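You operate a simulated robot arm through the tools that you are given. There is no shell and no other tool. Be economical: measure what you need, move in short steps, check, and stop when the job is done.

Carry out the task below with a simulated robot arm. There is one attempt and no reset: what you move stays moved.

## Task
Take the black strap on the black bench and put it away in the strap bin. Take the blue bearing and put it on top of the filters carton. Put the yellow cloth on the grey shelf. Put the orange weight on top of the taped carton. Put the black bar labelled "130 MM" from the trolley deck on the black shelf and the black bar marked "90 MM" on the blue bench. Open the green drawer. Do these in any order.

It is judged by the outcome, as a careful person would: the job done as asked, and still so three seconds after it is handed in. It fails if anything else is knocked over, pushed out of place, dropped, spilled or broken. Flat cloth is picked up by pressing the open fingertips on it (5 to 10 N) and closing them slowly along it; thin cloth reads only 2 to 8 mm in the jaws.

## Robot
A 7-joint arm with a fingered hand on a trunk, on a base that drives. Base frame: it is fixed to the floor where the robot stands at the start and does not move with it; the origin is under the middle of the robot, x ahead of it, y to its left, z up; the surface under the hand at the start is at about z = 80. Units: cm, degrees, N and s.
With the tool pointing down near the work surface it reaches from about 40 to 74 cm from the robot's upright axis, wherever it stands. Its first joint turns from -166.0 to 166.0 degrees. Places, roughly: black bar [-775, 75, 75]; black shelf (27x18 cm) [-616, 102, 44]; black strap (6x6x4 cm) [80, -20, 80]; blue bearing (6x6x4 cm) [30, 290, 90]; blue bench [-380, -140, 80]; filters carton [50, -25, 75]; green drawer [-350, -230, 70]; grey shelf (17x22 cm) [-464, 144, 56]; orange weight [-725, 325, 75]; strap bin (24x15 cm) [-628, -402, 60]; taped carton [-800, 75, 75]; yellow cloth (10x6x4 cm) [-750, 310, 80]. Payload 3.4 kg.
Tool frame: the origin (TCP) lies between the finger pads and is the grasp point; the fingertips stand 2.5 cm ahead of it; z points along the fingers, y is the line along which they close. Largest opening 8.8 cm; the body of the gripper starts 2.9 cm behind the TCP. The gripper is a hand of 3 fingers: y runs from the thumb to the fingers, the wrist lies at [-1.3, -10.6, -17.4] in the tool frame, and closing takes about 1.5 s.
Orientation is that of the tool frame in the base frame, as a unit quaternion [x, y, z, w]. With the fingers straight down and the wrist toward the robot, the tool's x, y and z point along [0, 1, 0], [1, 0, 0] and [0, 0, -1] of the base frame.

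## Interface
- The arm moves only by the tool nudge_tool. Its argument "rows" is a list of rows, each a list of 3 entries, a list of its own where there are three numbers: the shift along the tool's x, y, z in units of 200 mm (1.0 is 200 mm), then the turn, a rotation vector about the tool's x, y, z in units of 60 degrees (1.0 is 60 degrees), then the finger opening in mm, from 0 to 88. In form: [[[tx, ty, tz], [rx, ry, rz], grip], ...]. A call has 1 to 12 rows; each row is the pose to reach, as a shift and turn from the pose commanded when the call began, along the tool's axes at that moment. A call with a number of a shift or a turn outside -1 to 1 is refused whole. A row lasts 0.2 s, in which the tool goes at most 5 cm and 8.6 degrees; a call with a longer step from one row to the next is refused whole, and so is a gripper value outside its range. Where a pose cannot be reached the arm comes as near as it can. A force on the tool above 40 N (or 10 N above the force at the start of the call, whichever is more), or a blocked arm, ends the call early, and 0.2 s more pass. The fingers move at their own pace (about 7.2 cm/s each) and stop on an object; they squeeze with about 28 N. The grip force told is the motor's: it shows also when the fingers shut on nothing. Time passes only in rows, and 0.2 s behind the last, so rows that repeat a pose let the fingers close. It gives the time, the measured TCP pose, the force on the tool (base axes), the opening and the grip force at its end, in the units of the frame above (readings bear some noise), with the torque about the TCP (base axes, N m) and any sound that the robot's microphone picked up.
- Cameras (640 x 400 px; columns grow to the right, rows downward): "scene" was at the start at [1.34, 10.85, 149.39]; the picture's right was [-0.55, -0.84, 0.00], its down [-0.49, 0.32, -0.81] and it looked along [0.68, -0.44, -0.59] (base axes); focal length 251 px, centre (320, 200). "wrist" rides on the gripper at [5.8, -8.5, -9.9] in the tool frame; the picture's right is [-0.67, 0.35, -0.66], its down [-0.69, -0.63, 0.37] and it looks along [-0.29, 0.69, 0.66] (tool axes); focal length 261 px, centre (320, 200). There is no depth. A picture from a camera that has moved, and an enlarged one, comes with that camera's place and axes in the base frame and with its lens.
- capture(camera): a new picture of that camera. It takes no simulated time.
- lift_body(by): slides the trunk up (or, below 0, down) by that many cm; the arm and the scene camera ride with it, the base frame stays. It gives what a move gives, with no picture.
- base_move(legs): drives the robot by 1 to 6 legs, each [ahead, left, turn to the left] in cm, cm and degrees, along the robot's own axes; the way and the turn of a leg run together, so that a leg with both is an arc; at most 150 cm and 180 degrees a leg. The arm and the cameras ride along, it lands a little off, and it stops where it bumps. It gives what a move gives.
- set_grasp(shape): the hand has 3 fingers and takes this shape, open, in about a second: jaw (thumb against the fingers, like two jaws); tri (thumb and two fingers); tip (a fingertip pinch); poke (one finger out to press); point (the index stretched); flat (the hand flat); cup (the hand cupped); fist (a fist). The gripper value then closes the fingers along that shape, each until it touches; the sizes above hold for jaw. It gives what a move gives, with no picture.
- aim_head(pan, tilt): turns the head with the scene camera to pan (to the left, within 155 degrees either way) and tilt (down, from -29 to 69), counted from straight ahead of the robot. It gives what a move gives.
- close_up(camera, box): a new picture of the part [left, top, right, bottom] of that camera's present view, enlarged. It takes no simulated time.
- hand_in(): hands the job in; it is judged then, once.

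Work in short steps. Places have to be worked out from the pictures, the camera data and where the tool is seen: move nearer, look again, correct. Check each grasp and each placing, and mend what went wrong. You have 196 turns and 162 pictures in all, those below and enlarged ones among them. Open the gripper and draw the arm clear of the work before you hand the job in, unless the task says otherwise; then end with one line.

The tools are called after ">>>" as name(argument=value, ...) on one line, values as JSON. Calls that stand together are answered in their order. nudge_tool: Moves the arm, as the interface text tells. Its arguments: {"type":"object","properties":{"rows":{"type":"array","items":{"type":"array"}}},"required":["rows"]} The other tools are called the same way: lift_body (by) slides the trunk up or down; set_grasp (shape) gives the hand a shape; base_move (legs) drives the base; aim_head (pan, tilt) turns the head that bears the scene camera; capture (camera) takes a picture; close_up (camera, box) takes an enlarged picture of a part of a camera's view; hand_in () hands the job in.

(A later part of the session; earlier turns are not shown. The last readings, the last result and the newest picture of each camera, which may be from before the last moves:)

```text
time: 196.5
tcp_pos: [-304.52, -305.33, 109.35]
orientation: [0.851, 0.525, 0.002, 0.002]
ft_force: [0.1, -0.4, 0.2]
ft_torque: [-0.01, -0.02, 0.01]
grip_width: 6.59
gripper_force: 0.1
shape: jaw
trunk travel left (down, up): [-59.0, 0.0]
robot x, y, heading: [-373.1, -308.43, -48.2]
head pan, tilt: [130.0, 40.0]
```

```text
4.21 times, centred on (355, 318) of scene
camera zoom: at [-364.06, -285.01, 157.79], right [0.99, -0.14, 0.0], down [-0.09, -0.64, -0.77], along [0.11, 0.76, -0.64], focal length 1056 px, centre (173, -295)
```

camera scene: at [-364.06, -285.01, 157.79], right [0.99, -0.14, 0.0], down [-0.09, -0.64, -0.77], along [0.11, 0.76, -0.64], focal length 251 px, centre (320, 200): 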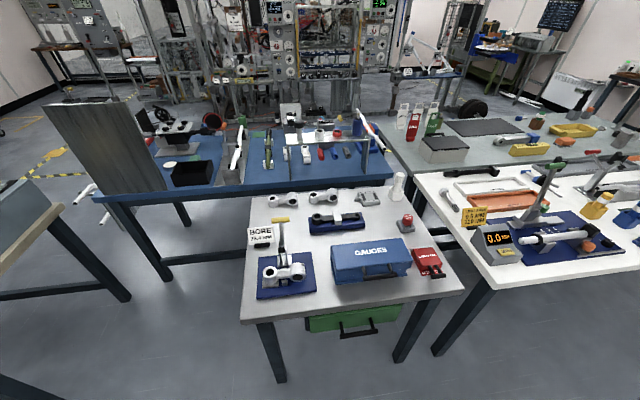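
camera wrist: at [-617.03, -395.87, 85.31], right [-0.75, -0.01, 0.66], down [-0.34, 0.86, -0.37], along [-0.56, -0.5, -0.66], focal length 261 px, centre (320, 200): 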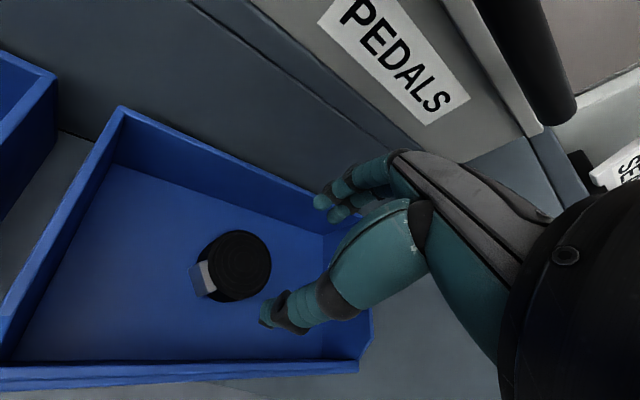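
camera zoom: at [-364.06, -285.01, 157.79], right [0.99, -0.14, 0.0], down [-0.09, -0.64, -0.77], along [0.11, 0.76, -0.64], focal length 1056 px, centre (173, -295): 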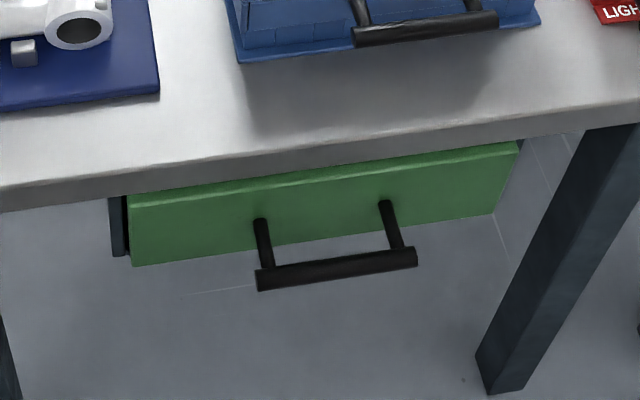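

The handle is a black bar at about (-346,-251,68). I plan to grip it with the hand tilted forward. First I move to x≈-343 and turn left 90°, so the arm points at the bench (+y).

>>> base_move(legs=[[26.8, 14.9, 0], [0, 0, 90]])

>>> nudge_tool(rows=[[[0, -0.05, 0], [0, 0, -0.13], 66], [[0, -0.1, 0], [0, 0, -0.26], 66], [[0, -0.15, 0], [0, 0, -0.38], 66], [[0, -0.2, 0], [0, 0, -0.45], 66], [[0, -0.2, 0], [0, 0, -0.45], 66]])

>>> aim_head(pan=45, tilt=45)

>>> capture(camera="scene")

```text
time: 202.3
tcp_pos: [-348.44, -249.62, 109.28]
orientation: [0.228, 0.974, 0.003, 0.001]
ft_force: [0.3, 0.5, -0.3]
ft_torque: [0.02, 0.01, 0.01]
grip_width: 6.58
gripper_force: 0.1
shape: jaw
trunk travel left (down, up): [-59.0, 0.0]
robot x, y, heading: [-344.85, -318.11, 42.5]
head pan, tilt: [130.0, 40.0]
```

```text
time: 203.5
tcp_pos: [-350.29, -253.18, 109.3]
orientation: [-0.007, 1.0, 0.003, 0.002]
ft_force: [-0.5, 0.2, -0.6]
ft_torque: [0.02, -0.03, 0.03]
grip_width: 6.56
gripper_force: 0.1
shape: jaw
trunk travel left (down, up): [-59.0, 0.0]
robot x, y, heading: [-345.02, -317.99, 42.3]
head pan, tilt: [130.0, 40.0]
```

```text
time: 205.1
tcp_pos: [-350.34, -253.14, 109.35]
orientation: [-0.006, 1.0, 0.003, 0.001]
ft_force: [0.3, 0.4, 0.0]
ft_torque: [0.03, -0.01, 0.0]
grip_width: 6.57
gripper_force: 0.0
shape: jaw
trunk travel left (down, up): [-59.0, 0.0]
robot x, y, heading: [-344.85, -318.3, 42.3]
head pan, tilt: [45.0, 45.0]
```

```text
95 pictures are left
camera scene: at [-359.65, -302.46, 157.07], right [1.0, -0.04, 0.0], down [-0.03, -0.71, -0.71], along [0.03, 0.71, -0.71], focal length 251 px, centre (320, 200)
```

scene: 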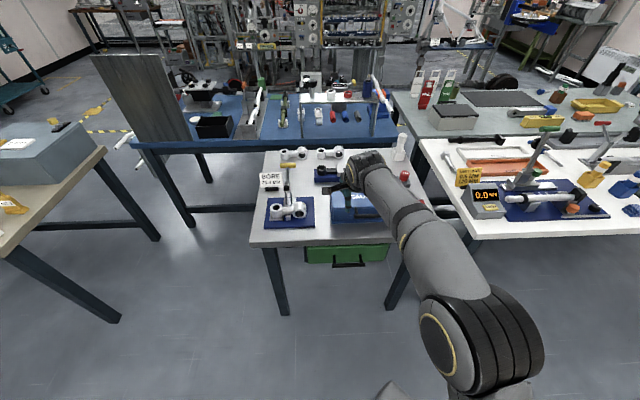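

The arm now folds. I draw the hand back 18 cm from the bench, back the base 8 cm, and lower the trunk.

>>> nudge_tool(rows=[[[0, -0.2, 0], [0, 0, 0], 66], [[0, -0.4, 0], [0, 0, 0], 66], [[0, -0.6, 0], [0, 0, 0], 66], [[0, -0.8, 0], [0, 0, 0], 66], [[0, -0.9, 0], [0, 0, 0], 66], [[0, -0.9, 0], [0, 0, 0], 66]])

>>> base_move(legs=[[-7, -7, 0]])

>>> lift_body(by=-30)

>>> capture(camera="scene")

```text
time: 206.5
tcp_pos: [-350.14, -271.21, 109.1]
orientation: [-0.006, 1.0, 0.004, 0.002]
ft_force: [0.3, 0.2, -0.1]
ft_torque: [0.03, -0.02, -0.02]
grip_width: 6.56
gripper_force: 0.0
shape: jaw
trunk travel left (down, up): [-59.0, 0.0]
robot x, y, heading: [-344.91, -318.16, 42.3]
head pan, tilt: [45.0, 45.0]
```

```text
time: 207.7
tcp_pos: [-350.73, -281.15, 109.16]
orientation: [-0.006, 1.0, 0.004, 0.003]
ft_force: [0.7, 0.1, -0.1]
ft_torque: [0.01, 0.0, 0.01]
grip_width: 6.57
gripper_force: 0.1
shape: jaw
trunk travel left (down, up): [-59.0, 0.0]
robot x, y, heading: [-345.4, -328.3, 42.4]
head pan, tilt: [45.0, 45.0]
```

```text
time: 210.7
tcp_pos: [-350.74, -281.12, 79.2]
orientation: [-0.007, 1.0, 0.004, 0.002]
ft_force: [-0.2, -0.1, -0.2]
ft_torque: [-0.04, -0.02, -0.01]
grip_width: 6.58
gripper_force: 0.0
shape: jaw
trunk travel left (down, up): [-29.0, 30.0]
robot x, y, heading: [-345.65, -327.87, 42.5]
head pan, tilt: [45.0, 45.0]
```

```text
94 pictures are left
camera scene: at [-360.14, -312.45, 127.07], right [1.0, -0.04, 0.0], down [-0.03, -0.71, -0.71], along [0.03, 0.71, -0.71], focal length 251 px, centre (320, 200)
```

scene: 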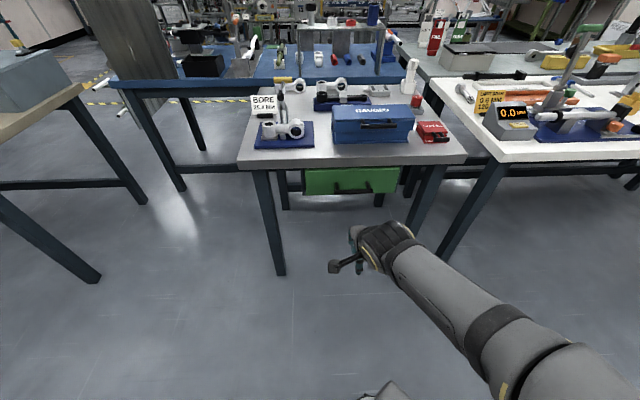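

>>> close_up(camera="scene", box=[290, 150, 430, 240])

```text
4.44 times, centred on (360, 195) of scene
camera zoom: at [-360.14, -312.45, 127.07], right [1.0, -0.04, 0.0], down [-0.03, -0.71, -0.71], along [0.03, 0.71, -0.71], focal length 1115 px, centre (142, 222)
```

zoom: 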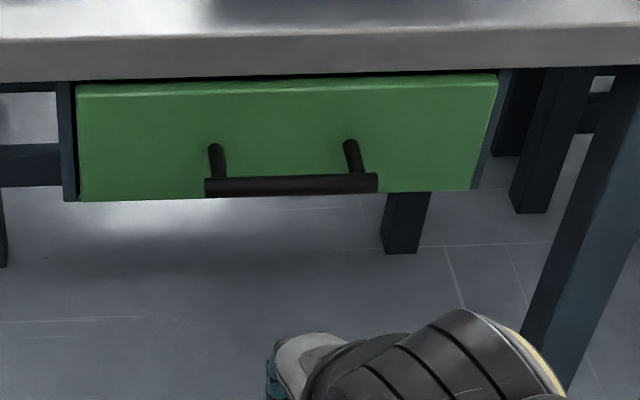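

Bar centre ≈(-346.2,-251,69), standing 3.5 cm off the drawer front. I tilt the hand forward 59° while bringing it to about (-346,-265,73).

>>> nudge_tool(rows=[[[-0.03, 0.12, 0.02], [-0.14, 0, 0], 66], [[-0.06, 0.24, 0.06], [-0.28, 0, 0], 66], [[-0.09, 0.36, 0.1], [-0.42, 0, 0], 66], [[-0.12, 0.48, 0.15], [-0.56, 0, 0], 66], [[-0.16, 0.6, 0.2], [-0.7, 0, 0], 66], [[-0.2, 0.7, 0.25], [-0.84, 0, 0], 66], [[-0.225, 0.8, 0.3], [-0.98, 0, 0], 66], [[-0.225, 0.8, 0.3], [-0.98, 0, 0], 66]])

>>> capture(camera="scene")

```text
time: 212.5
tcp_pos: [-350.73, -265.18, 73.64]
orientation: [0.007, 0.87, 0.492, 0.009]
ft_force: [0.3, 0.1, 0.0]
ft_torque: [0.0, 0.03, -0.01]
grip_width: 6.59
gripper_force: 0.1
shape: jaw
out of reach, approached as far as the arm can: row 2, 3, 5, 6, 7, 8
trunk travel left (down, up): [-29.0, 30.0]
robot x, y, heading: [-345.63, -328.14, 42.7]
head pan, tilt: [45.0, 45.0]
```

```text
92 pictures are left
camera scene: at [-360.14, -312.43, 127.07], right [1.0, -0.04, 0.0], down [-0.03, -0.71, -0.71], along [0.03, 0.71, -0.71], focal length 251 px, centre (320, 200)
```

scene: 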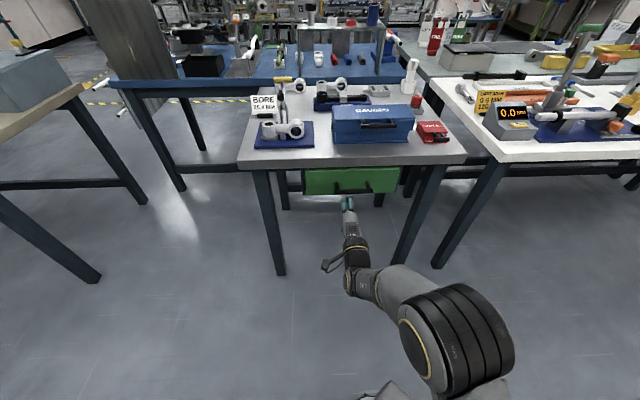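

The tilt is reached. I shift the base +4.5 cm in x, tilt a further 15°, and lower to z≈69.5.

>>> base_move(legs=[[3.3, -3.05, 0]])

>>> nudge_tool(rows=[[[0, -0.05, 0.03], [-0.1, 0, 0], 60], [[0, -0.12, 0.05], [-0.2, 0, 0], 60], [[0, -0.18, 0.08], [-0.25, 0, 0], 60], [[0, -0.18, 0.08], [-0.25, 0, 0], 60]])

>>> close_up(camera="scene", box=[270, 150, 430, 250])

>>> capture(camera="wrist")

```text
time: 213.4
tcp_pos: [-345.96, -265.31, 73.57]
orientation: [0.008, 0.871, 0.491, 0.01]
ft_force: [-0.5, 0.0, -0.1]
ft_torque: [-0.04, 0.02, 0.0]
grip_width: 6.6
gripper_force: 0.1
shape: jaw
trunk travel left (down, up): [-29.0, 30.0]
robot x, y, heading: [-340.74, -328.08, 42.1]
head pan, tilt: [45.0, 45.0]
```

```text
time: 214.4
tcp_pos: [-347.7, -265.69, 69.86]
orientation: [0.012, 0.799, 0.601, 0.016]
ft_force: [0.1, 0.1, 0.6]
ft_torque: [0.0, -0.03, 0.07]
grip_width: 6.04
gripper_force: 0.0
shape: jaw
out of reach, approached as far as the arm can: row 1, 2, 3, 4
trunk travel left (down, up): [-29.0, 30.0]
robot x, y, heading: [-340.96, -328.2, 41.8]
head pan, tilt: [45.0, 45.0]
```

```text
4.00 times, centred on (350, 200) of scene
camera zoom: at [-355.57, -312.48, 127.07], right [1.0, -0.05, 0.0], down [-0.03, -0.71, -0.71], along [0.03, 0.71, -0.71], focal length 1003 px, centre (200, 200)
```

zoom: 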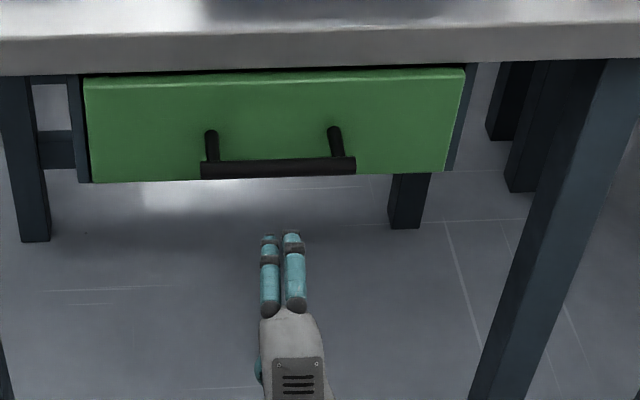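

```text
90 pictures are left
camera wrist: at [-353.85, -277.4, 64.41], right [0.64, -0.56, 0.52], down [0.7, 0.15, -0.7], along [0.31, 0.82, 0.49], focal length 261 px, centre (320, 200)
```

wrist: 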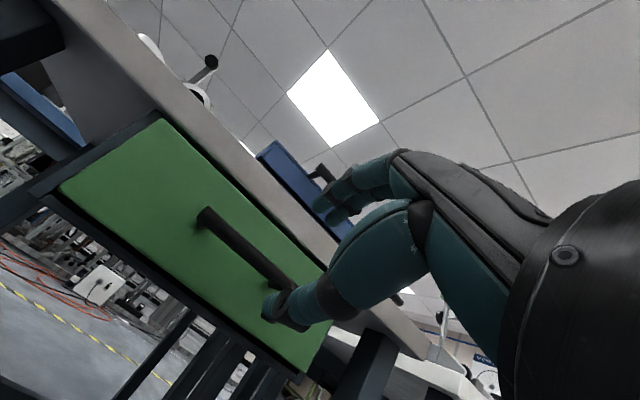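

The bar is at ≈(-346.6,-251,69.4); the hand is on line. I drive 11.5 cm toward it.

>>> base_move(legs=[[7.7, 8.6, 0]])

>>> close_up(camera="scene", box=[270, 150, 430, 250])

>>> capture(camera="wrist")

```text
time: 215.6
tcp_pos: [-347.96, -254.04, 69.82]
orientation: [0.011, 0.799, 0.601, 0.015]
ft_force: [0.4, -0.4, -0.3]
ft_torque: [0.02, 0.01, -0.03]
grip_width: 6.03
gripper_force: 0.1
shape: jaw
trunk travel left (down, up): [-29.0, 30.0]
robot x, y, heading: [-340.9, -317.06, 42.7]
head pan, tilt: [45.0, 45.0]
```

```text
4.00 times, centred on (350, 200) of scene
camera zoom: at [-355.66, -301.03, 127.07], right [1.0, -0.04, 0.0], down [-0.03, -0.71, -0.71], along [0.03, 0.71, -0.71], focal length 1003 px, centre (200, 200)
```

zoom: 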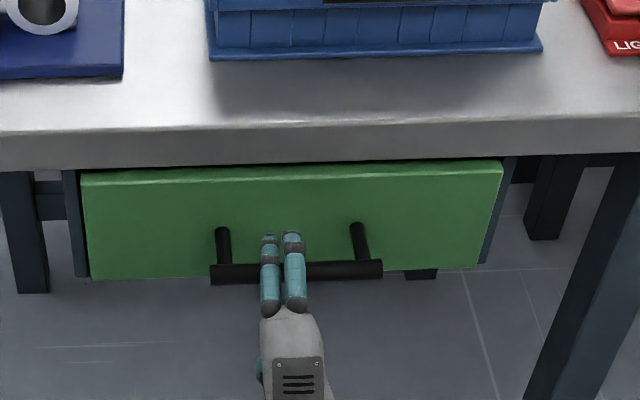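

```text
88 pictures are left
camera wrist: at [-354.0, -265.93, 64.45], right [0.65, -0.56, 0.53], down [0.7, 0.15, -0.7], along [0.31, 0.82, 0.49], focal length 261 px, centre (320, 200)
```

wrist: 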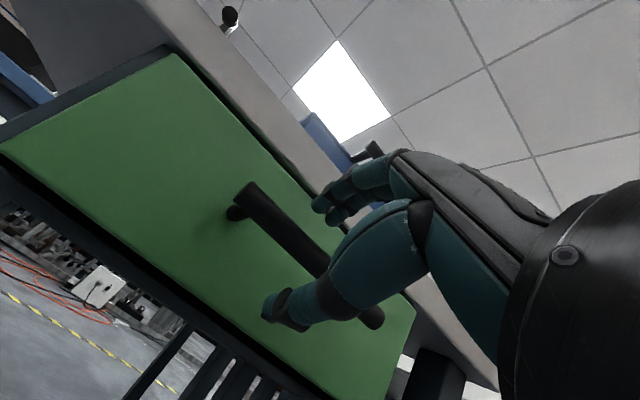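

The bar lies between thumb and fingers. I advance 1.8 cm and close.

>>> base_move(legs=[[1.3, 1.4, 0]])

>>> nudge_tool(rows=[[[0, 0, 0], [0, 0, 0], 40], [[0, 0, 0], [0, 0, 0], 20], [[0, 0, 0], [0, 0, 0], 5], [[0, 0, 0], [0, 0, 0], 5], [[0, 0, 0], [0, 0, 0], 5], [[0, 0, 0], [0, 0, 0], 5], [[0, 0, 0], [0, 0, 0], 5]])

>>> capture(camera="wrist")

```text
time: 216.4
tcp_pos: [-347.91, -252.25, 69.76]
orientation: [0.01, 0.799, 0.6, 0.015]
ft_force: [0.3, 0.4, -0.4]
ft_torque: [0.03, -0.04, 0.01]
grip_width: 6.03
gripper_force: 0.0
shape: jaw
trunk travel left (down, up): [-29.0, 30.0]
robot x, y, heading: [-340.89, -314.85, 42.5]
head pan, tilt: [45.0, 45.0]
```

```text
time: 218.0
tcp_pos: [-347.88, -252.15, 69.74]
orientation: [0.01, 0.799, 0.601, 0.015]
ft_force: [0.4, -1.0, -1.3]
ft_torque: [0.0, 0.0, -0.01]
grip_width: 0.53
gripper_force: 0.1
shape: jaw
trunk travel left (down, up): [-29.0, 30.0]
robot x, y, heading: [-340.72, -314.77, 42.5]
head pan, tilt: [45.0, 45.0]
```

```text
87 pictures are left
camera wrist: at [-354.0, -263.96, 64.43], right [0.65, -0.56, 0.53], down [0.7, 0.15, -0.7], along [0.31, 0.82, 0.49], focal length 261 px, centre (320, 200)
```

wrist: 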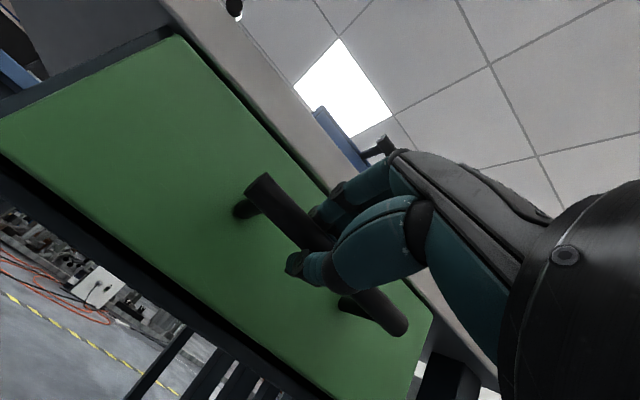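

The fingers closed past the bar, perhaps hooking around it. I pull back 4 cm and see whether the drawer follows.

>>> base_move(legs=[[-2.7, -2.95, 0]])

>>> capture(camera="wrist")

>>> close_up(camera="scene", box=[270, 150, 430, 250])

```text
time: 218.9
tcp_pos: [-347.74, -256.2, 69.8]
orientation: [0.01, 0.8, 0.6, 0.015]
ft_force: [-0.9, 0.2, -1.2]
ft_torque: [0.0, -0.01, 0.03]
grip_width: 0.51
gripper_force: 0.0
shape: jaw
trunk travel left (down, up): [-29.0, 30.0]
robot x, y, heading: [-341.35, -318.87, 42.4]
head pan, tilt: [45.0, 45.0]
```

```text
86 pictures are left
camera wrist: at [-353.92, -267.95, 64.42], right [0.64, -0.56, 0.53], down [0.7, 0.15, -0.7], along [0.31, 0.82, 0.49], focal length 261 px, centre (320, 200)
```

wrist: 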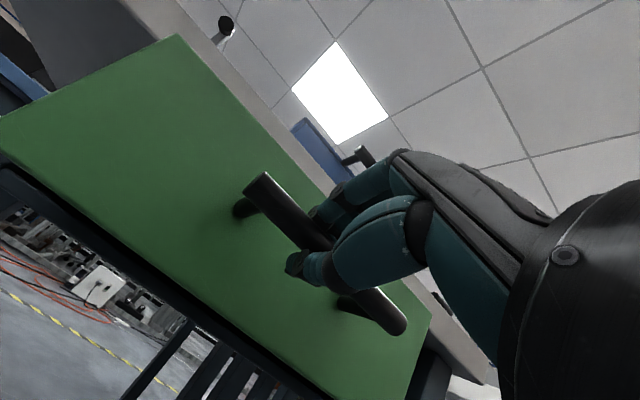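

```text
4.00 times, centred on (350, 200) of scene
camera zoom: at [-355.6, -303.02, 127.06], right [1.0, -0.04, 0.0], down [-0.03, -0.71, -0.71], along [0.03, 0.71, -0.71], focal length 1003 px, centre (200, 200)
```

zoom: 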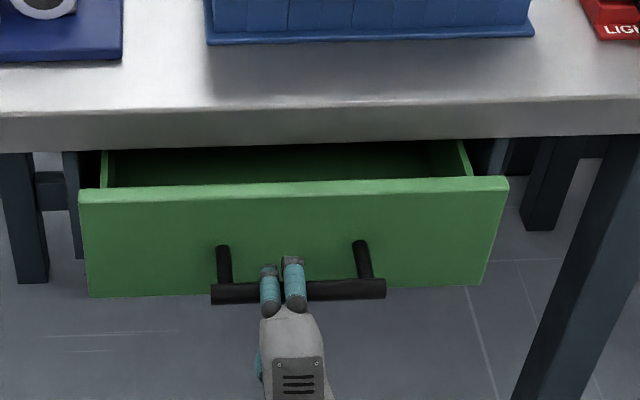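

The drawer follows. I pull it another 16 cm.

>>> base_move(legs=[[-10.8, -11.8, 0]])

>>> capture(camera="scene")

```text
time: 220.3
tcp_pos: [-348.09, -272.02, 69.82]
orientation: [0.008, 0.8, 0.6, 0.014]
ft_force: [0.1, -0.1, 0.0]
ft_torque: [0.02, 0.0, -0.01]
grip_width: 0.53
gripper_force: 0.1
shape: jaw
trunk travel left (down, up): [-29.0, 30.0]
robot x, y, heading: [-340.86, -334.55, 42.6]
head pan, tilt: [45.0, 45.0]
```

```text
84 pictures are left
camera scene: at [-355.73, -318.88, 127.06], right [1.0, -0.04, 0.0], down [-0.03, -0.71, -0.71], along [0.03, 0.71, -0.71], focal length 251 px, centre (320, 200)
```

scene: 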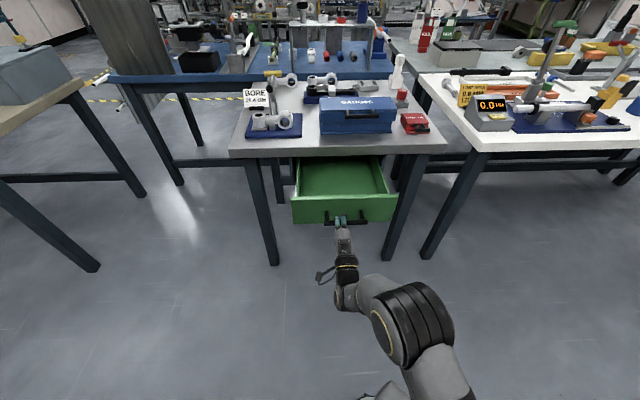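

Open by about 20 cm. I pull another 7 cm to be sure.

>>> base_move(legs=[[-4.7, -5.2, 0]])

>>> close_up(camera="scene", box=[250, 120, 430, 260])

```text
time: 221.3
tcp_pos: [-347.96, -278.8, 69.82]
orientation: [0.009, 0.8, 0.6, 0.015]
ft_force: [1.0, 0.7, -0.8]
ft_torque: [0.05, -0.01, 0.03]
grip_width: 0.5
gripper_force: 0.0
shape: jaw
trunk travel left (down, up): [-29.0, 30.0]
robot x, y, heading: [-341.34, -341.17, 42.6]
head pan, tilt: [45.0, 45.0]
```

```text
2.86 times, centred on (340, 190) of scene
camera zoom: at [-355.74, -325.72, 127.06], right [1.0, -0.04, 0.0], down [-0.03, -0.71, -0.71], along [0.03, 0.71, -0.71], focal length 717 px, centre (263, 229)
```

zoom: 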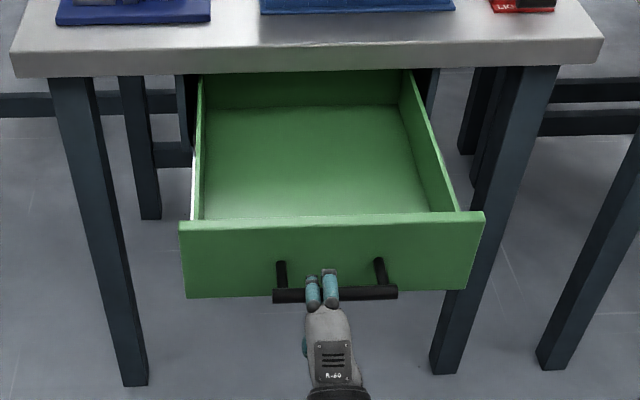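

The drawer is wide open. I open the fingers and draw the hand straight back.

>>> nudge_tool(rows=[[[0, 0, 0], [0, 0, 0], 80], [[0, 0, 0], [0, 0, 0], 80], [[0, 0, 0], [0, 0, 0], 80], [[0, -0.01, -0.05], [0, 0, 0], 80], [[0, -0.05, -0.2], [0, 0, 0], 80], [[0, -0.1, -0.4], [0, 0, 0], 80], [[0, -0.15, -0.6], [0, 0, 0], 80], [[0, -0.15, -0.6], [0, 0, 0], 80]])

>>> close_up(camera="scene", box=[250, 120, 430, 260])

```text
time: 223.1
tcp_pos: [-348.26, -291.18, 70.24]
orientation: [0.01, 0.799, 0.601, 0.015]
ft_force: [0.2, -0.3, 0.0]
ft_torque: [-0.03, 0.0, 0.0]
grip_width: 7.98
gripper_force: 0.1
shape: jaw
trunk travel left (down, up): [-29.0, 30.0]
robot x, y, heading: [-341.46, -341.38, 42.5]
head pan, tilt: [45.0, 45.0]
```

```text
2.86 times, centred on (340, 190) of scene
camera zoom: at [-355.74, -325.76, 127.07], right [1.0, -0.04, 0.0], down [-0.03, -0.71, -0.71], along [0.03, 0.71, -0.71], focal length 717 px, centre (263, 229)
```

zoom: 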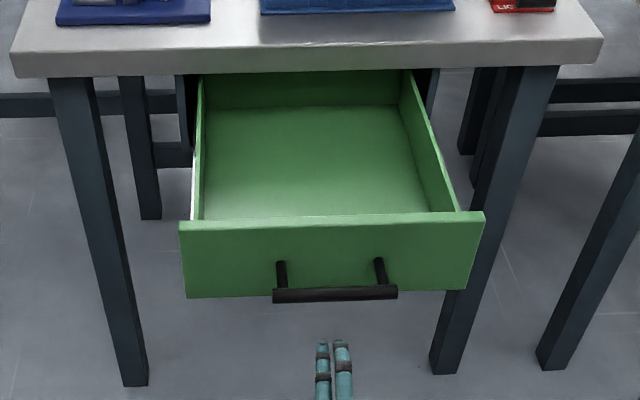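

Drawer done. I raise the trunk and bring the hand back to pointing down.

>>> lift_body(by=30)

>>> nudge_tool(rows=[[[0, 0, 0], [0.14, 0, 0], 80], [[0, 0, 0], [0.28, 0, 0], 80], [[0, 0, 0], [0.42, 0, 0], 80], [[0, 0, 0], [0.56, 0, 0], 80], [[0, 0, 0], [0.7, 0, 0], 80], [[0, 0, 0], [0.84, 0, 0], 80], [[0, 0, 0], [0.98, 0, 0], 80], [[0, 0, 0], [0.98, 0, 0], 80]])

>>> nudge_tool(rows=[[[0, 0, 0], [0.13, 0, 0], 80], [[0, 0, -0.1], [0.25, 0, 0], 80], [[0, 0, -0.25], [0.25, 0, 0], 80], [[0, 0, -0.4], [0.25, 0, 0], 80], [[0, 0, -0.4], [0.25, 0, 0], 80]])

>>> aim_head(pan=-120, tilt=25)

>>> capture(camera="scene")

```text
time: 226.1
tcp_pos: [-348.26, -291.03, 100.22]
orientation: [0.01, 0.8, 0.6, 0.015]
ft_force: [-1.1, -0.4, 0.4]
ft_torque: [0.01, 0.0, 0.0]
grip_width: 8.01
gripper_force: 0.1
shape: jaw
trunk travel left (down, up): [-59.0, 0.0]
robot x, y, heading: [-341.08, -341.04, 42.4]
head pan, tilt: [45.0, 45.0]
```

```text
time: 227.9
tcp_pos: [-348.46, -291.08, 100.4]
orientation: [0.016, 0.991, 0.13, 0.008]
ft_force: [0.0, -0.5, 0.1]
ft_torque: [-0.05, 0.01, -0.01]
grip_width: 8.0
gripper_force: 0.0
shape: jaw
trunk travel left (down, up): [-59.0, 0.0]
robot x, y, heading: [-341.12, -341.51, 42.4]
head pan, tilt: [45.0, 45.0]
```

```text
time: 229.1
tcp_pos: [-348.43, -292.97, 107.92]
orientation: [0.017, 1.0, 0.001, 0.006]
ft_force: [0.2, 0.9, 0.1]
ft_torque: [0.01, -0.01, -0.01]
grip_width: 8.01
gripper_force: 0.2
shape: jaw
trunk travel left (down, up): [-59.0, 0.0]
robot x, y, heading: [-341.28, -341.06, 42.5]
head pan, tilt: [45.0, 45.0]
```

```text
time: 231.6
tcp_pos: [-348.42, -293.01, 107.85]
orientation: [0.016, 1.0, 0.0, 0.006]
ft_force: [-0.4, 0.2, 0.1]
ft_torque: [0.02, 0.02, -0.03]
grip_width: 8.0
gripper_force: 0.0
shape: jaw
trunk travel left (down, up): [-59.0, 0.0]
robot x, y, heading: [-340.7, -341.28, 42.4]
head pan, tilt: [-120.0, 25.0]
```

```text
81 pictures are left
camera scene: at [-354.11, -342.87, 160.13], right [-0.98, -0.22, 0.0], down [-0.09, 0.41, -0.91], along [0.2, -0.88, -0.42], focal length 251 px, centre (320, 200)
```

scene: 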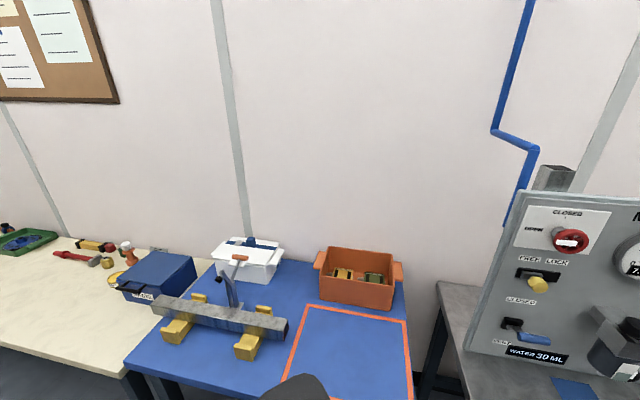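

Now on to the far side. I leave the aisle the way I came: sideways to (-430,-315), turn so the arm points to -x, then along the aisle and up to about (-700,-60).

>>> base_move(legs=[[-48.2, 79.2, 0], [0, 0, 81], [74.3, 112.7, 0], [74.3, 112.7, 0], [106, -70, 0], [106, -70, 0]])

>>> aim_head(pan=0, tilt=20)

>>> capture(camera="scene")

```text
time: 264.4
tcp_pos: [-739.03, -56.95, 107.87]
orientation: [-0.62, 0.785, 0.004, 0.005]
ft_force: [0.6, -0.6, 0.3]
ft_torque: [0.03, 0.02, 0.02]
grip_width: 7.99
gripper_force: 0.1
shape: jaw
trunk travel left (down, up): [-59.0, 0.0]
robot x, y, heading: [-690.35, -59.41, 120.8]
head pan, tilt: [-120.0, 25.0]
```

```text
time: 266.4
tcp_pos: [-738.94, -56.96, 107.77]
orientation: [-0.62, 0.785, 0.005, 0.005]
ft_force: [-0.8, 0.3, 0.5]
ft_torque: [0.01, 0.02, 0.0]
grip_width: 7.96
gripper_force: 0.0
shape: jaw
trunk travel left (down, up): [-59.0, 0.0]
robot x, y, heading: [-690.29, -59.63, 121.0]
head pan, tilt: [0.0, 20.0]
```

```text
80 pictures are left
camera scene: at [-705.42, -64.79, 160.94], right [0.86, 0.51, 0.0], down [0.18, -0.29, -0.94], along [-0.48, 0.81, -0.34], focal length 251 px, centre (320, 200)
```

scene: 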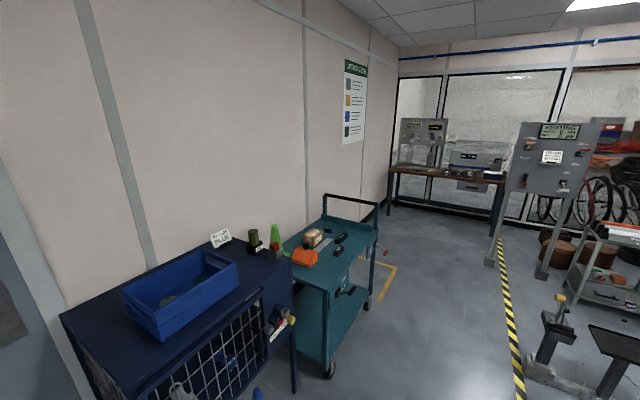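

The teal trolley with the carton and black bars is ahead. I zoom on it.

>>> close_up(camera="scene", box=[260, 190, 400, 300])

>>> close_up(camera="scene", box=[490, 210, 640, 400])

```text
3.64 times, centred on (330, 245) of scene
camera zoom: at [-705.42, -64.79, 160.94], right [0.86, 0.51, 0.0], down [0.18, -0.29, -0.94], along [-0.48, 0.81, -0.34], focal length 912 px, centre (284, 36)
```

zoom: 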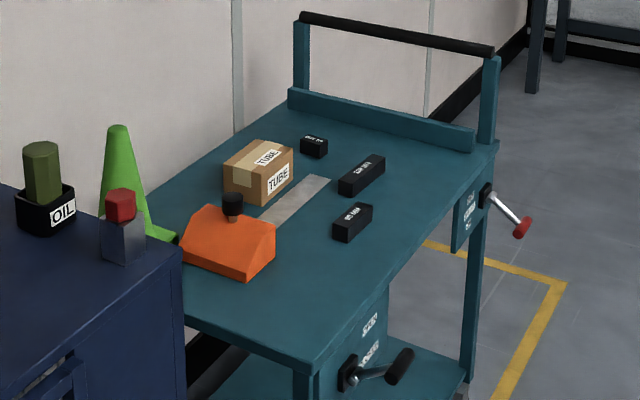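

```text
2.11 times, centred on (565, 305) of scene
camera zoom: at [-705.42, -64.79, 160.94], right [0.86, 0.51, 0.0], down [0.18, -0.29, -0.94], along [-0.48, 0.81, -0.34], focal length 528 px, centre (-196, -21)
```

zoom: 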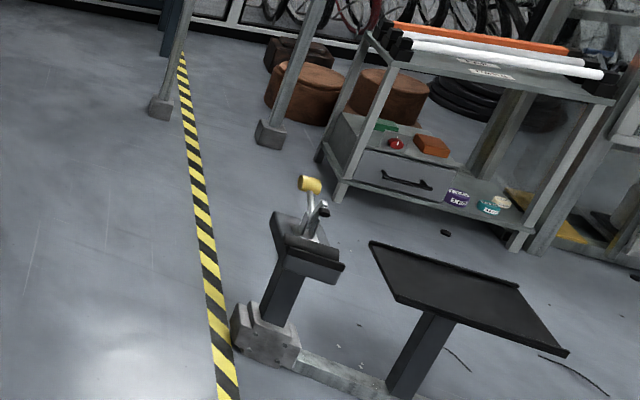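

Layout: bars at about (-772,77), (-766,61), (-786,84); carton at (-783,57); trolley's near edge x≈-753. I turn to heading 90° and drive alongside the trolley to about (-722,68).

>>> base_move(legs=[[0, 0, -31], [126, 32, 0]])

>>> aim_head(pan=85, tilt=50)

>>> capture(camera="scene")

```text
time: 274.4
tcp_pos: [-763.53, 92.78, 107.81]
orientation: [-0.39, 0.921, 0.004, 0.005]
ft_force: [0.6, 0.3, -0.5]
ft_torque: [-0.01, -0.02, -0.01]
grip_width: 7.98
gripper_force: 0.1
shape: jaw
trunk travel left (down, up): [-59.0, 0.0]
robot x, y, heading: [-722.83, 65.67, 90.4]
head pan, tilt: [0.0, 20.0]
```

```text
time: 276.0
tcp_pos: [-763.54, 92.84, 107.82]
orientation: [-0.39, 0.921, 0.003, 0.005]
ft_force: [0.5, -0.8, 0.2]
ft_torque: [-0.01, 0.0, -0.02]
grip_width: 7.97
gripper_force: 0.1
shape: jaw
trunk travel left (down, up): [-59.0, 0.0]
robot x, y, heading: [-722.95, 66.07, 90.5]
head pan, tilt: [85.0, 50.0]
```

```text
77 pictures are left
camera scene: at [-746.19, 60.32, 156.38], right [0.08, 1.0, 0.0], down [0.76, -0.06, -0.64], along [-0.64, 0.05, -0.77], focal length 251 px, centre (320, 200)
```

scene: 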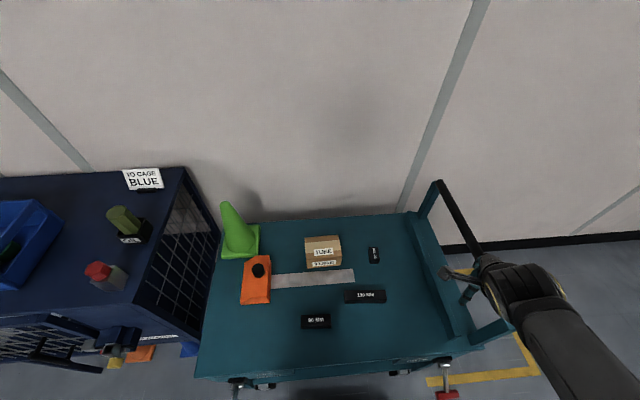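

>>> close_up(camera="scene", box=[260, 220, 420, 340])

```text
3.33 times, centred on (340, 280) of scene
camera zoom: at [-746.19, 60.32, 156.38], right [0.08, 1.0, 0.0], down [0.76, -0.06, -0.64], along [-0.64, 0.05, -0.77], focal length 836 px, centre (253, -67)
```

zoom: 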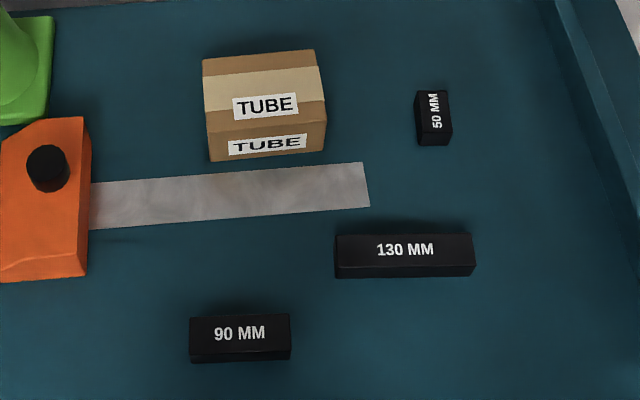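

130 MM bar at ≈(-772.4,76.5), lying along y; 90 MM at ≈(-766.5,60.6). I turn the hand so the jaws close along x and move above the 130 MM bar at z≈96.

>>> nudge_tool(rows=[[[0.15, -0.04, 0.0], [0, 0, -0.12], 80], [[0.3, -0.08, 0.05], [0, 0, -0.24], 80], [[0.45, -0.12, 0.15], [0, 0, -0.36], 80], [[0.6, -0.17, 0.3], [0, 0, -0.48], 80], [[0.75, -0.21, 0.45], [0, 0, -0.6], 80], [[0.895, -0.25, 0.6], [0, 0, -0.7], 80], [[0.895, -0.25, 0.6], [0, 0, -0.7], 80]])

>>> capture(camera="wrist")

>>> close_up(camera="scene", box=[260, 200, 460, 340])

```text
time: 277.6
tcp_pos: [-772.21, 76.6, 95.64]
orientation: [-0.695, 0.719, 0.001, 0.006]
ft_force: [-0.6, -0.1, 0.1]
ft_torque: [0.01, 0.0, 0.03]
grip_width: 7.99
gripper_force: 0.0
shape: jaw
trunk travel left (down, up): [-59.0, 0.0]
robot x, y, heading: [-722.93, 65.93, 90.4]
head pan, tilt: [85.0, 50.0]
```

```text
75 pictures are left
camera wrist: at [-763.85, 70.32, 105.7], right [-0.33, 0.68, 0.66], down [0.66, 0.67, -0.35], along [-0.68, 0.32, -0.66], focal length 261 px, centre (320, 200)
```

wrist: 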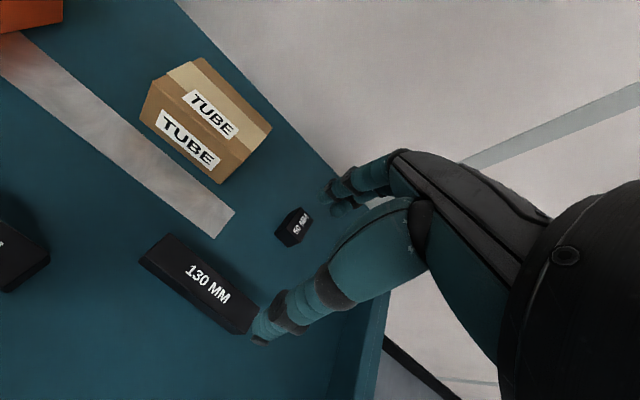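

```text
2.86 times, centred on (360, 270) of scene
camera zoom: at [-746.18, 60.31, 156.38], right [0.08, 1.0, 0.0], down [0.76, -0.06, -0.64], along [-0.64, 0.05, -0.77], focal length 717 px, centre (206, 0)
```

zoom: 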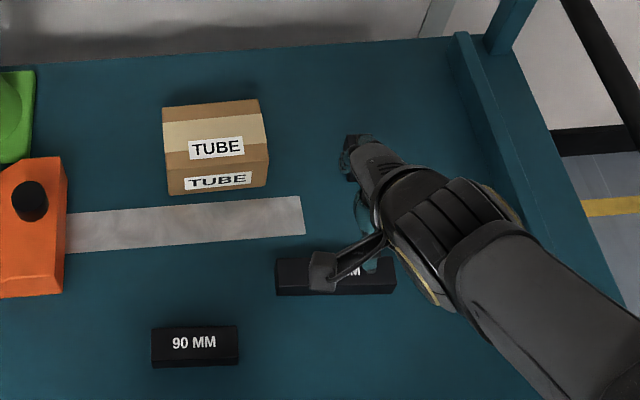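

Wrist view agrees: bar centre (-772.2,76.4). I descend onto it to z≈78.3.

>>> nudge_tool(rows=[[[0, 0, 0.2], [0, 0, 0], 66], [[0, 0, 0.4], [0, 0, 0], 66], [[0, 0, 0.6], [0, 0, 0], 66], [[0, 0, 0.75], [0, 0, 0], 66], [[0, 0, 0.86], [0, 0, 0], 66], [[0, 0, 0.86], [0, 0, 0], 66]])

>>> capture(camera="wrist")

```text
time: 279.0
tcp_pos: [-772.17, 76.87, 78.25]
orientation: [-0.694, 0.72, 0.001, 0.006]
ft_force: [0.2, 0.0, 0.3]
ft_torque: [-0.02, -0.01, 0.01]
grip_width: 6.64
gripper_force: 0.0
shape: jaw
trunk travel left (down, up): [-59.0, 0.0]
robot x, y, heading: [-722.44, 65.68, 90.2]
head pan, tilt: [85.0, 50.0]
```

```text
73 pictures are left
camera wrist: at [-764.03, 70.53, 88.27], right [-0.33, 0.68, 0.66], down [0.66, 0.67, -0.35], along [-0.68, 0.32, -0.66], focal length 261 px, centre (320, 200)
```

wrist: 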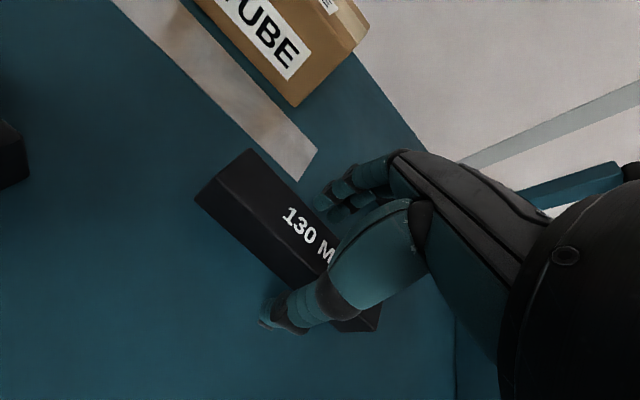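

The bar is between the jaws; I shift 1 cm toward its centre and close.

>>> nudge_tool(rows=[[[0.05, 0, 0.02], [0, 0, 0], 60], [[0.05, 0, 0.02], [0, 0, 0], 40], [[0.05, 0, 0.02], [0, 0, 0], 20], [[0.05, 0, 0.02], [0, 0, 0], 10], [[0.05, 0, 0.02], [0, 0, 0], 10], [[0.05, 0, 0.02], [0, 0, 0], 10], [[0.05, 0, 0.02], [0, 0, 0], 10]])

>>> nudge_tool(rows=[[[0, 0, -0.1], [0, 0, 0], 10], [[0, 0, -0.3], [0, 0, 0], 10], [[0, 0, -0.5], [0, 0, 0], 10], [[0, 0, -0.5], [0, 0, 0], 10]])

>>> capture(camera="wrist")

```text
time: 280.6
tcp_pos: [-772.2, 75.94, 77.99]
orientation: [-0.694, 0.72, 0.001, 0.007]
ft_force: [1.3, 0.4, 0.3]
ft_torque: [-0.01, 0.01, 0.02]
grip_width: 2.66
gripper_force: 27.9
shape: jaw
trunk travel left (down, up): [-59.0, 0.0]
robot x, y, heading: [-722.96, 65.68, 90.3]
head pan, tilt: [85.0, 50.0]
```

```text
time: 281.6
tcp_pos: [-772.45, 75.86, 87.92]
orientation: [-0.694, 0.72, 0.0, 0.007]
ft_force: [0.6, 0.3, -5.0]
ft_torque: [-0.03, 0.04, -0.03]
grip_width: 2.66
gripper_force: 27.7
shape: jaw
trunk travel left (down, up): [-59.0, 0.0]
robot x, y, heading: [-722.7, 66.16, 90.3]
head pan, tilt: [85.0, 50.0]
```

```text
72 pictures are left
camera wrist: at [-764.22, 69.7, 97.89], right [-0.33, 0.68, 0.66], down [0.66, 0.67, -0.35], along [-0.68, 0.32, -0.66], focal length 261 px, centre (320, 200)
```

wrist: 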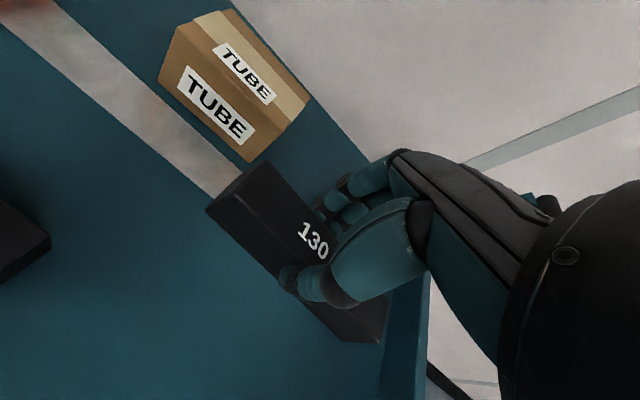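

The bar is held. I raise it, back away from the trolley, turn right so the arm points to +y, and drive to about (-614,42), south of the black shelf.

>>> nudge_tool(rows=[[[0, 0, -0.2], [0, 0, 0], 10], [[0, 0, -0.4], [0, 0, 0], 10], [[0, 0, -0.6], [0, 0, 0], 10], [[0, 0, -0.85], [0, 0, 0], 10], [[0, 0, -0.85], [0, 0, 0], 10]])

>>> base_move(legs=[[-46, -43, 0], [0, 0, -78], [68.7, 5.8, 0]])

>>> capture(camera="scene")

```text
time: 282.8
tcp_pos: [-772.25, 75.63, 105.0]
orientation: [-0.694, 0.72, 0.0, 0.006]
ft_force: [0.2, -0.5, -5.9]
ft_torque: [-0.09, 0.02, 0.0]
grip_width: 2.62
gripper_force: 27.9
shape: jaw
trunk travel left (down, up): [-59.0, 0.0]
robot x, y, heading: [-722.74, 65.53, 90.2]
head pan, tilt: [85.0, 50.0]
```

```text
time: 293.1
tcp_pos: [-615.66, 91.09, 104.98]
orientation: [-0.095, 0.996, -0.004, 0.004]
ft_force: [-0.8, 0.1, -4.1]
ft_torque: [0.01, 0.06, 0.0]
grip_width: 2.63
gripper_force: 28.2
shape: jaw
trunk travel left (down, up): [-59.0, 0.0]
robot x, y, heading: [-614.4, 40.5, 13.1]
head pan, tilt: [85.0, 50.0]
```

```text
71 pictures are left
camera scene: at [-624.48, 62.13, 156.37], right [0.99, 0.14, 0.0], down [0.11, -0.76, -0.64], along [-0.09, 0.64, -0.77], focal length 251 px, centre (320, 200)
```

scene: 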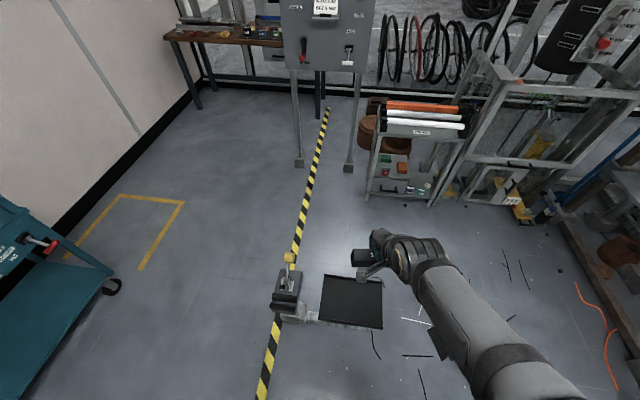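

Shelf centre ≈(-615.8,100.5,44). I move +9.5 cm in y and lower the trunk 50 cm.

>>> base_move(legs=[[2.1, 9.2, 0]])

>>> lift_body(by=-48)

>>> capture(camera="scene")

>>> capture(camera="wrist")

```text
time: 294.2
tcp_pos: [-615.7, 100.72, 104.86]
orientation: [-0.094, 0.996, -0.004, 0.005]
ft_force: [-0.4, 0.1, -5.4]
ft_torque: [-0.01, 0.04, -0.01]
grip_width: 2.61
gripper_force: 28.7
shape: jaw
trunk travel left (down, up): [-59.0, 0.0]
robot x, y, heading: [-614.15, 50.07, 12.9]
head pan, tilt: [85.0, 50.0]
```

```text
refused: -48 is not a number from -40 to 40
```

```text
70 pictures are left
camera scene: at [-624.59, 71.89, 156.34], right [0.99, 0.14, 0.0], down [0.11, -0.76, -0.64], along [-0.09, 0.64, -0.77], focal length 251 px, centre (320, 200)
```

scene: 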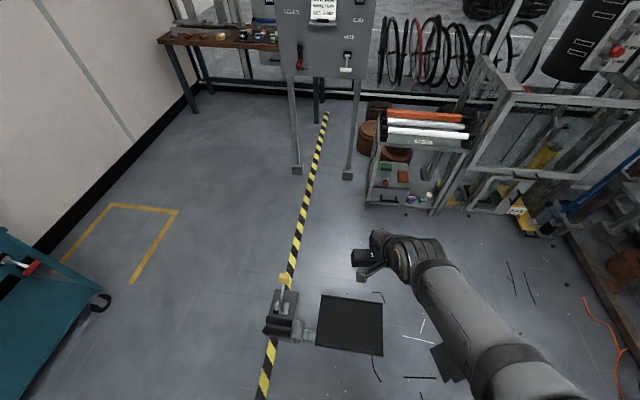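

```text
69 pictures are left
camera wrist: at [-619.88, 91.28, 114.89], right [0.59, 0.47, 0.66], down [0.8, -0.49, -0.35], along [0.16, 0.73, -0.66], focal length 261 px, centre (320, 200)
```

wrist: 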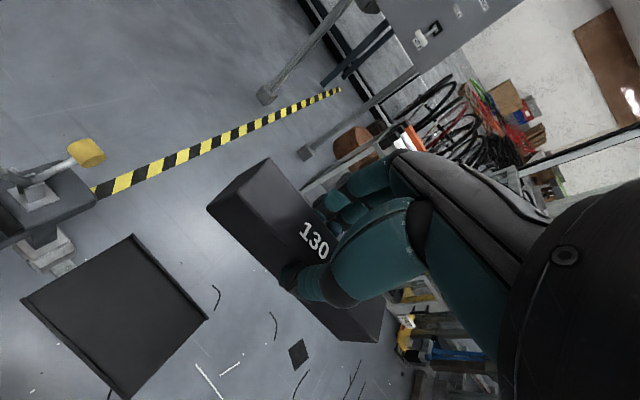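

>>> lift_body(by=-40)

>>> lift_body(by=-12)

>>> capture(camera="scene")

>>> capture(camera="wrist")

```text
time: 298.1
tcp_pos: [-615.72, 100.59, 64.86]
orientation: [-0.094, 0.996, -0.004, 0.005]
ft_force: [-0.2, -0.4, -4.9]
ft_torque: [-0.02, 0.06, 0.04]
grip_width: 2.62
gripper_force: 27.9
shape: jaw
trunk travel left (down, up): [-19.0, 40.0]
robot x, y, heading: [-613.9, 50.2, 13.0]
head pan, tilt: [85.0, 50.0]
```

```text
time: 299.6
tcp_pos: [-615.77, 100.54, 52.94]
orientation: [-0.095, 0.995, -0.004, 0.005]
ft_force: [0.1, -0.6, -5.3]
ft_torque: [-0.05, 0.05, 0.01]
grip_width: 2.6
gripper_force: 28.3
shape: jaw
trunk travel left (down, up): [-7.0, 52.0]
robot x, y, heading: [-613.96, 50.26, 13.1]
head pan, tilt: [85.0, 50.0]
```

```text
68 pictures are left
camera scene: at [-624.58, 71.71, 104.37], right [0.99, 0.14, 0.0], down [0.11, -0.76, -0.64], along [-0.09, 0.64, -0.77], focal length 251 px, centre (320, 200)
```

scene: 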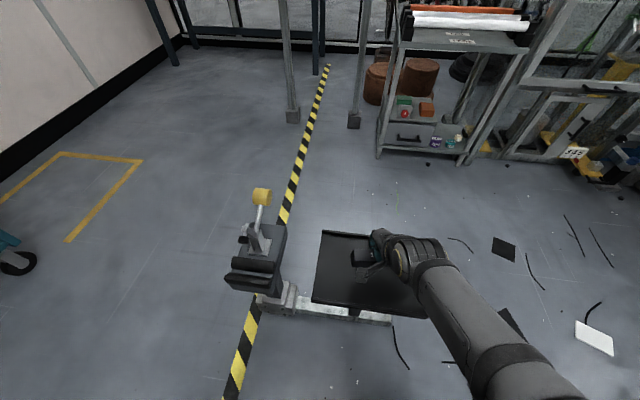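

```text
67 pictures are left
camera wrist: at [-619.87, 91.14, 62.94], right [0.59, 0.47, 0.66], down [0.8, -0.49, -0.35], along [0.16, 0.73, -0.66], focal length 261 px, centre (320, 200)
```

wrist: 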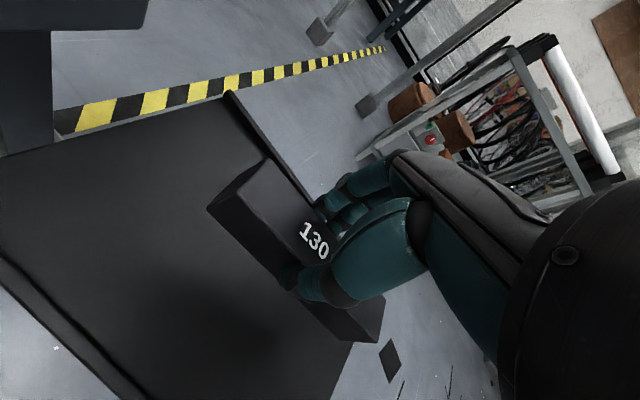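

The bar is over the shelf's centre. I lower with the arm until it touches.

>>> nudge_tool(rows=[[[0, 0, 0.1], [0, 0, 0], 10], [[0, 0, 0.18], [0, 0, 0], 10], [[0, 0, 0.22], [0, 0, 0], 10], [[0, 0, 0.25], [0, 0, 0], 10], [[0, 0, 0.28], [0, 0, 0], 10], [[0, 0, 0.31], [0, 0, 0], 10], [[0, 0, 0.34], [0, 0, 0], 10], [[0, 0, 0.37], [0, 0, 0], 10]])

```text
time: 301.2
tcp_pos: [-615.76, 100.98, 46.96]
orientation: [-0.095, 0.995, 0.007, 0.004]
ft_force: [1.2, -8.1, 26.3]
ft_torque: [-0.36, -0.12, -0.01]
grip_width: 2.93
gripper_force: 28.0
shape: jaw
trunk travel left (down, up): [-7.0, 52.0]
robot x, y, heading: [-614.4, 50.22, 13.2]
head pan, tilt: [85.0, 50.0]
stopped in row 8: the force on the tool passed its limit at 46 N (the readings are from after the stop); the commanded pose is now the measured one
```

Touching the shelf. I release and rise.

>>> nudge_tool(rows=[[[0, 0, -0.01], [0, 0, 0], 40], [[0, 0, -0.01], [0, 0, 0], 50], [[0, 0, -0.01], [0, 0, 0], 60], [[0, 0, -0.01], [0, 0, 0], 60], [[0, 0, -0.1], [0, 0, 0], 60], [[0, 0, -0.3], [0, 0, 0], 60], [[0, 0, -0.5], [0, 0, 0], 60], [[0, 0, -0.5], [0, 0, 0], 60]])

>>> lift_body(by=40)

>>> capture(camera="wrist")

```text
time: 303.0
tcp_pos: [-615.66, 100.7, 56.27]
orientation: [-0.094, 0.996, 0.004, 0.005]
ft_force: [-0.1, 0.0, -0.2]
ft_torque: [-0.01, 0.02, 0.01]
grip_width: 6.0
gripper_force: 0.0
shape: jaw
trunk travel left (down, up): [-7.0, 52.0]
robot x, y, heading: [-614.25, 49.94, 13.2]
head pan, tilt: [85.0, 50.0]
```

```text
time: 306.9
tcp_pos: [-615.64, 100.74, 96.27]
orientation: [-0.095, 0.995, 0.003, 0.005]
ft_force: [-0.1, 0.9, 0.6]
ft_torque: [-0.03, 0.0, -0.02]
grip_width: 5.98
gripper_force: 0.1
shape: jaw
trunk travel left (down, up): [-47.0, 12.0]
robot x, y, heading: [-613.99, 50.21, 13.0]
head pan, tilt: [85.0, 50.0]
```

```text
66 pictures are left
camera wrist: at [-619.81, 91.18, 106.09], right [0.59, 0.46, 0.66], down [0.79, -0.49, -0.36], along [0.15, 0.74, -0.65], focal length 261 px, centre (320, 200)
```

wrist: 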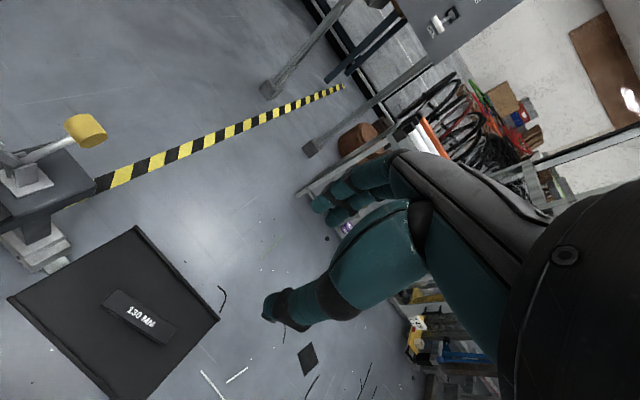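

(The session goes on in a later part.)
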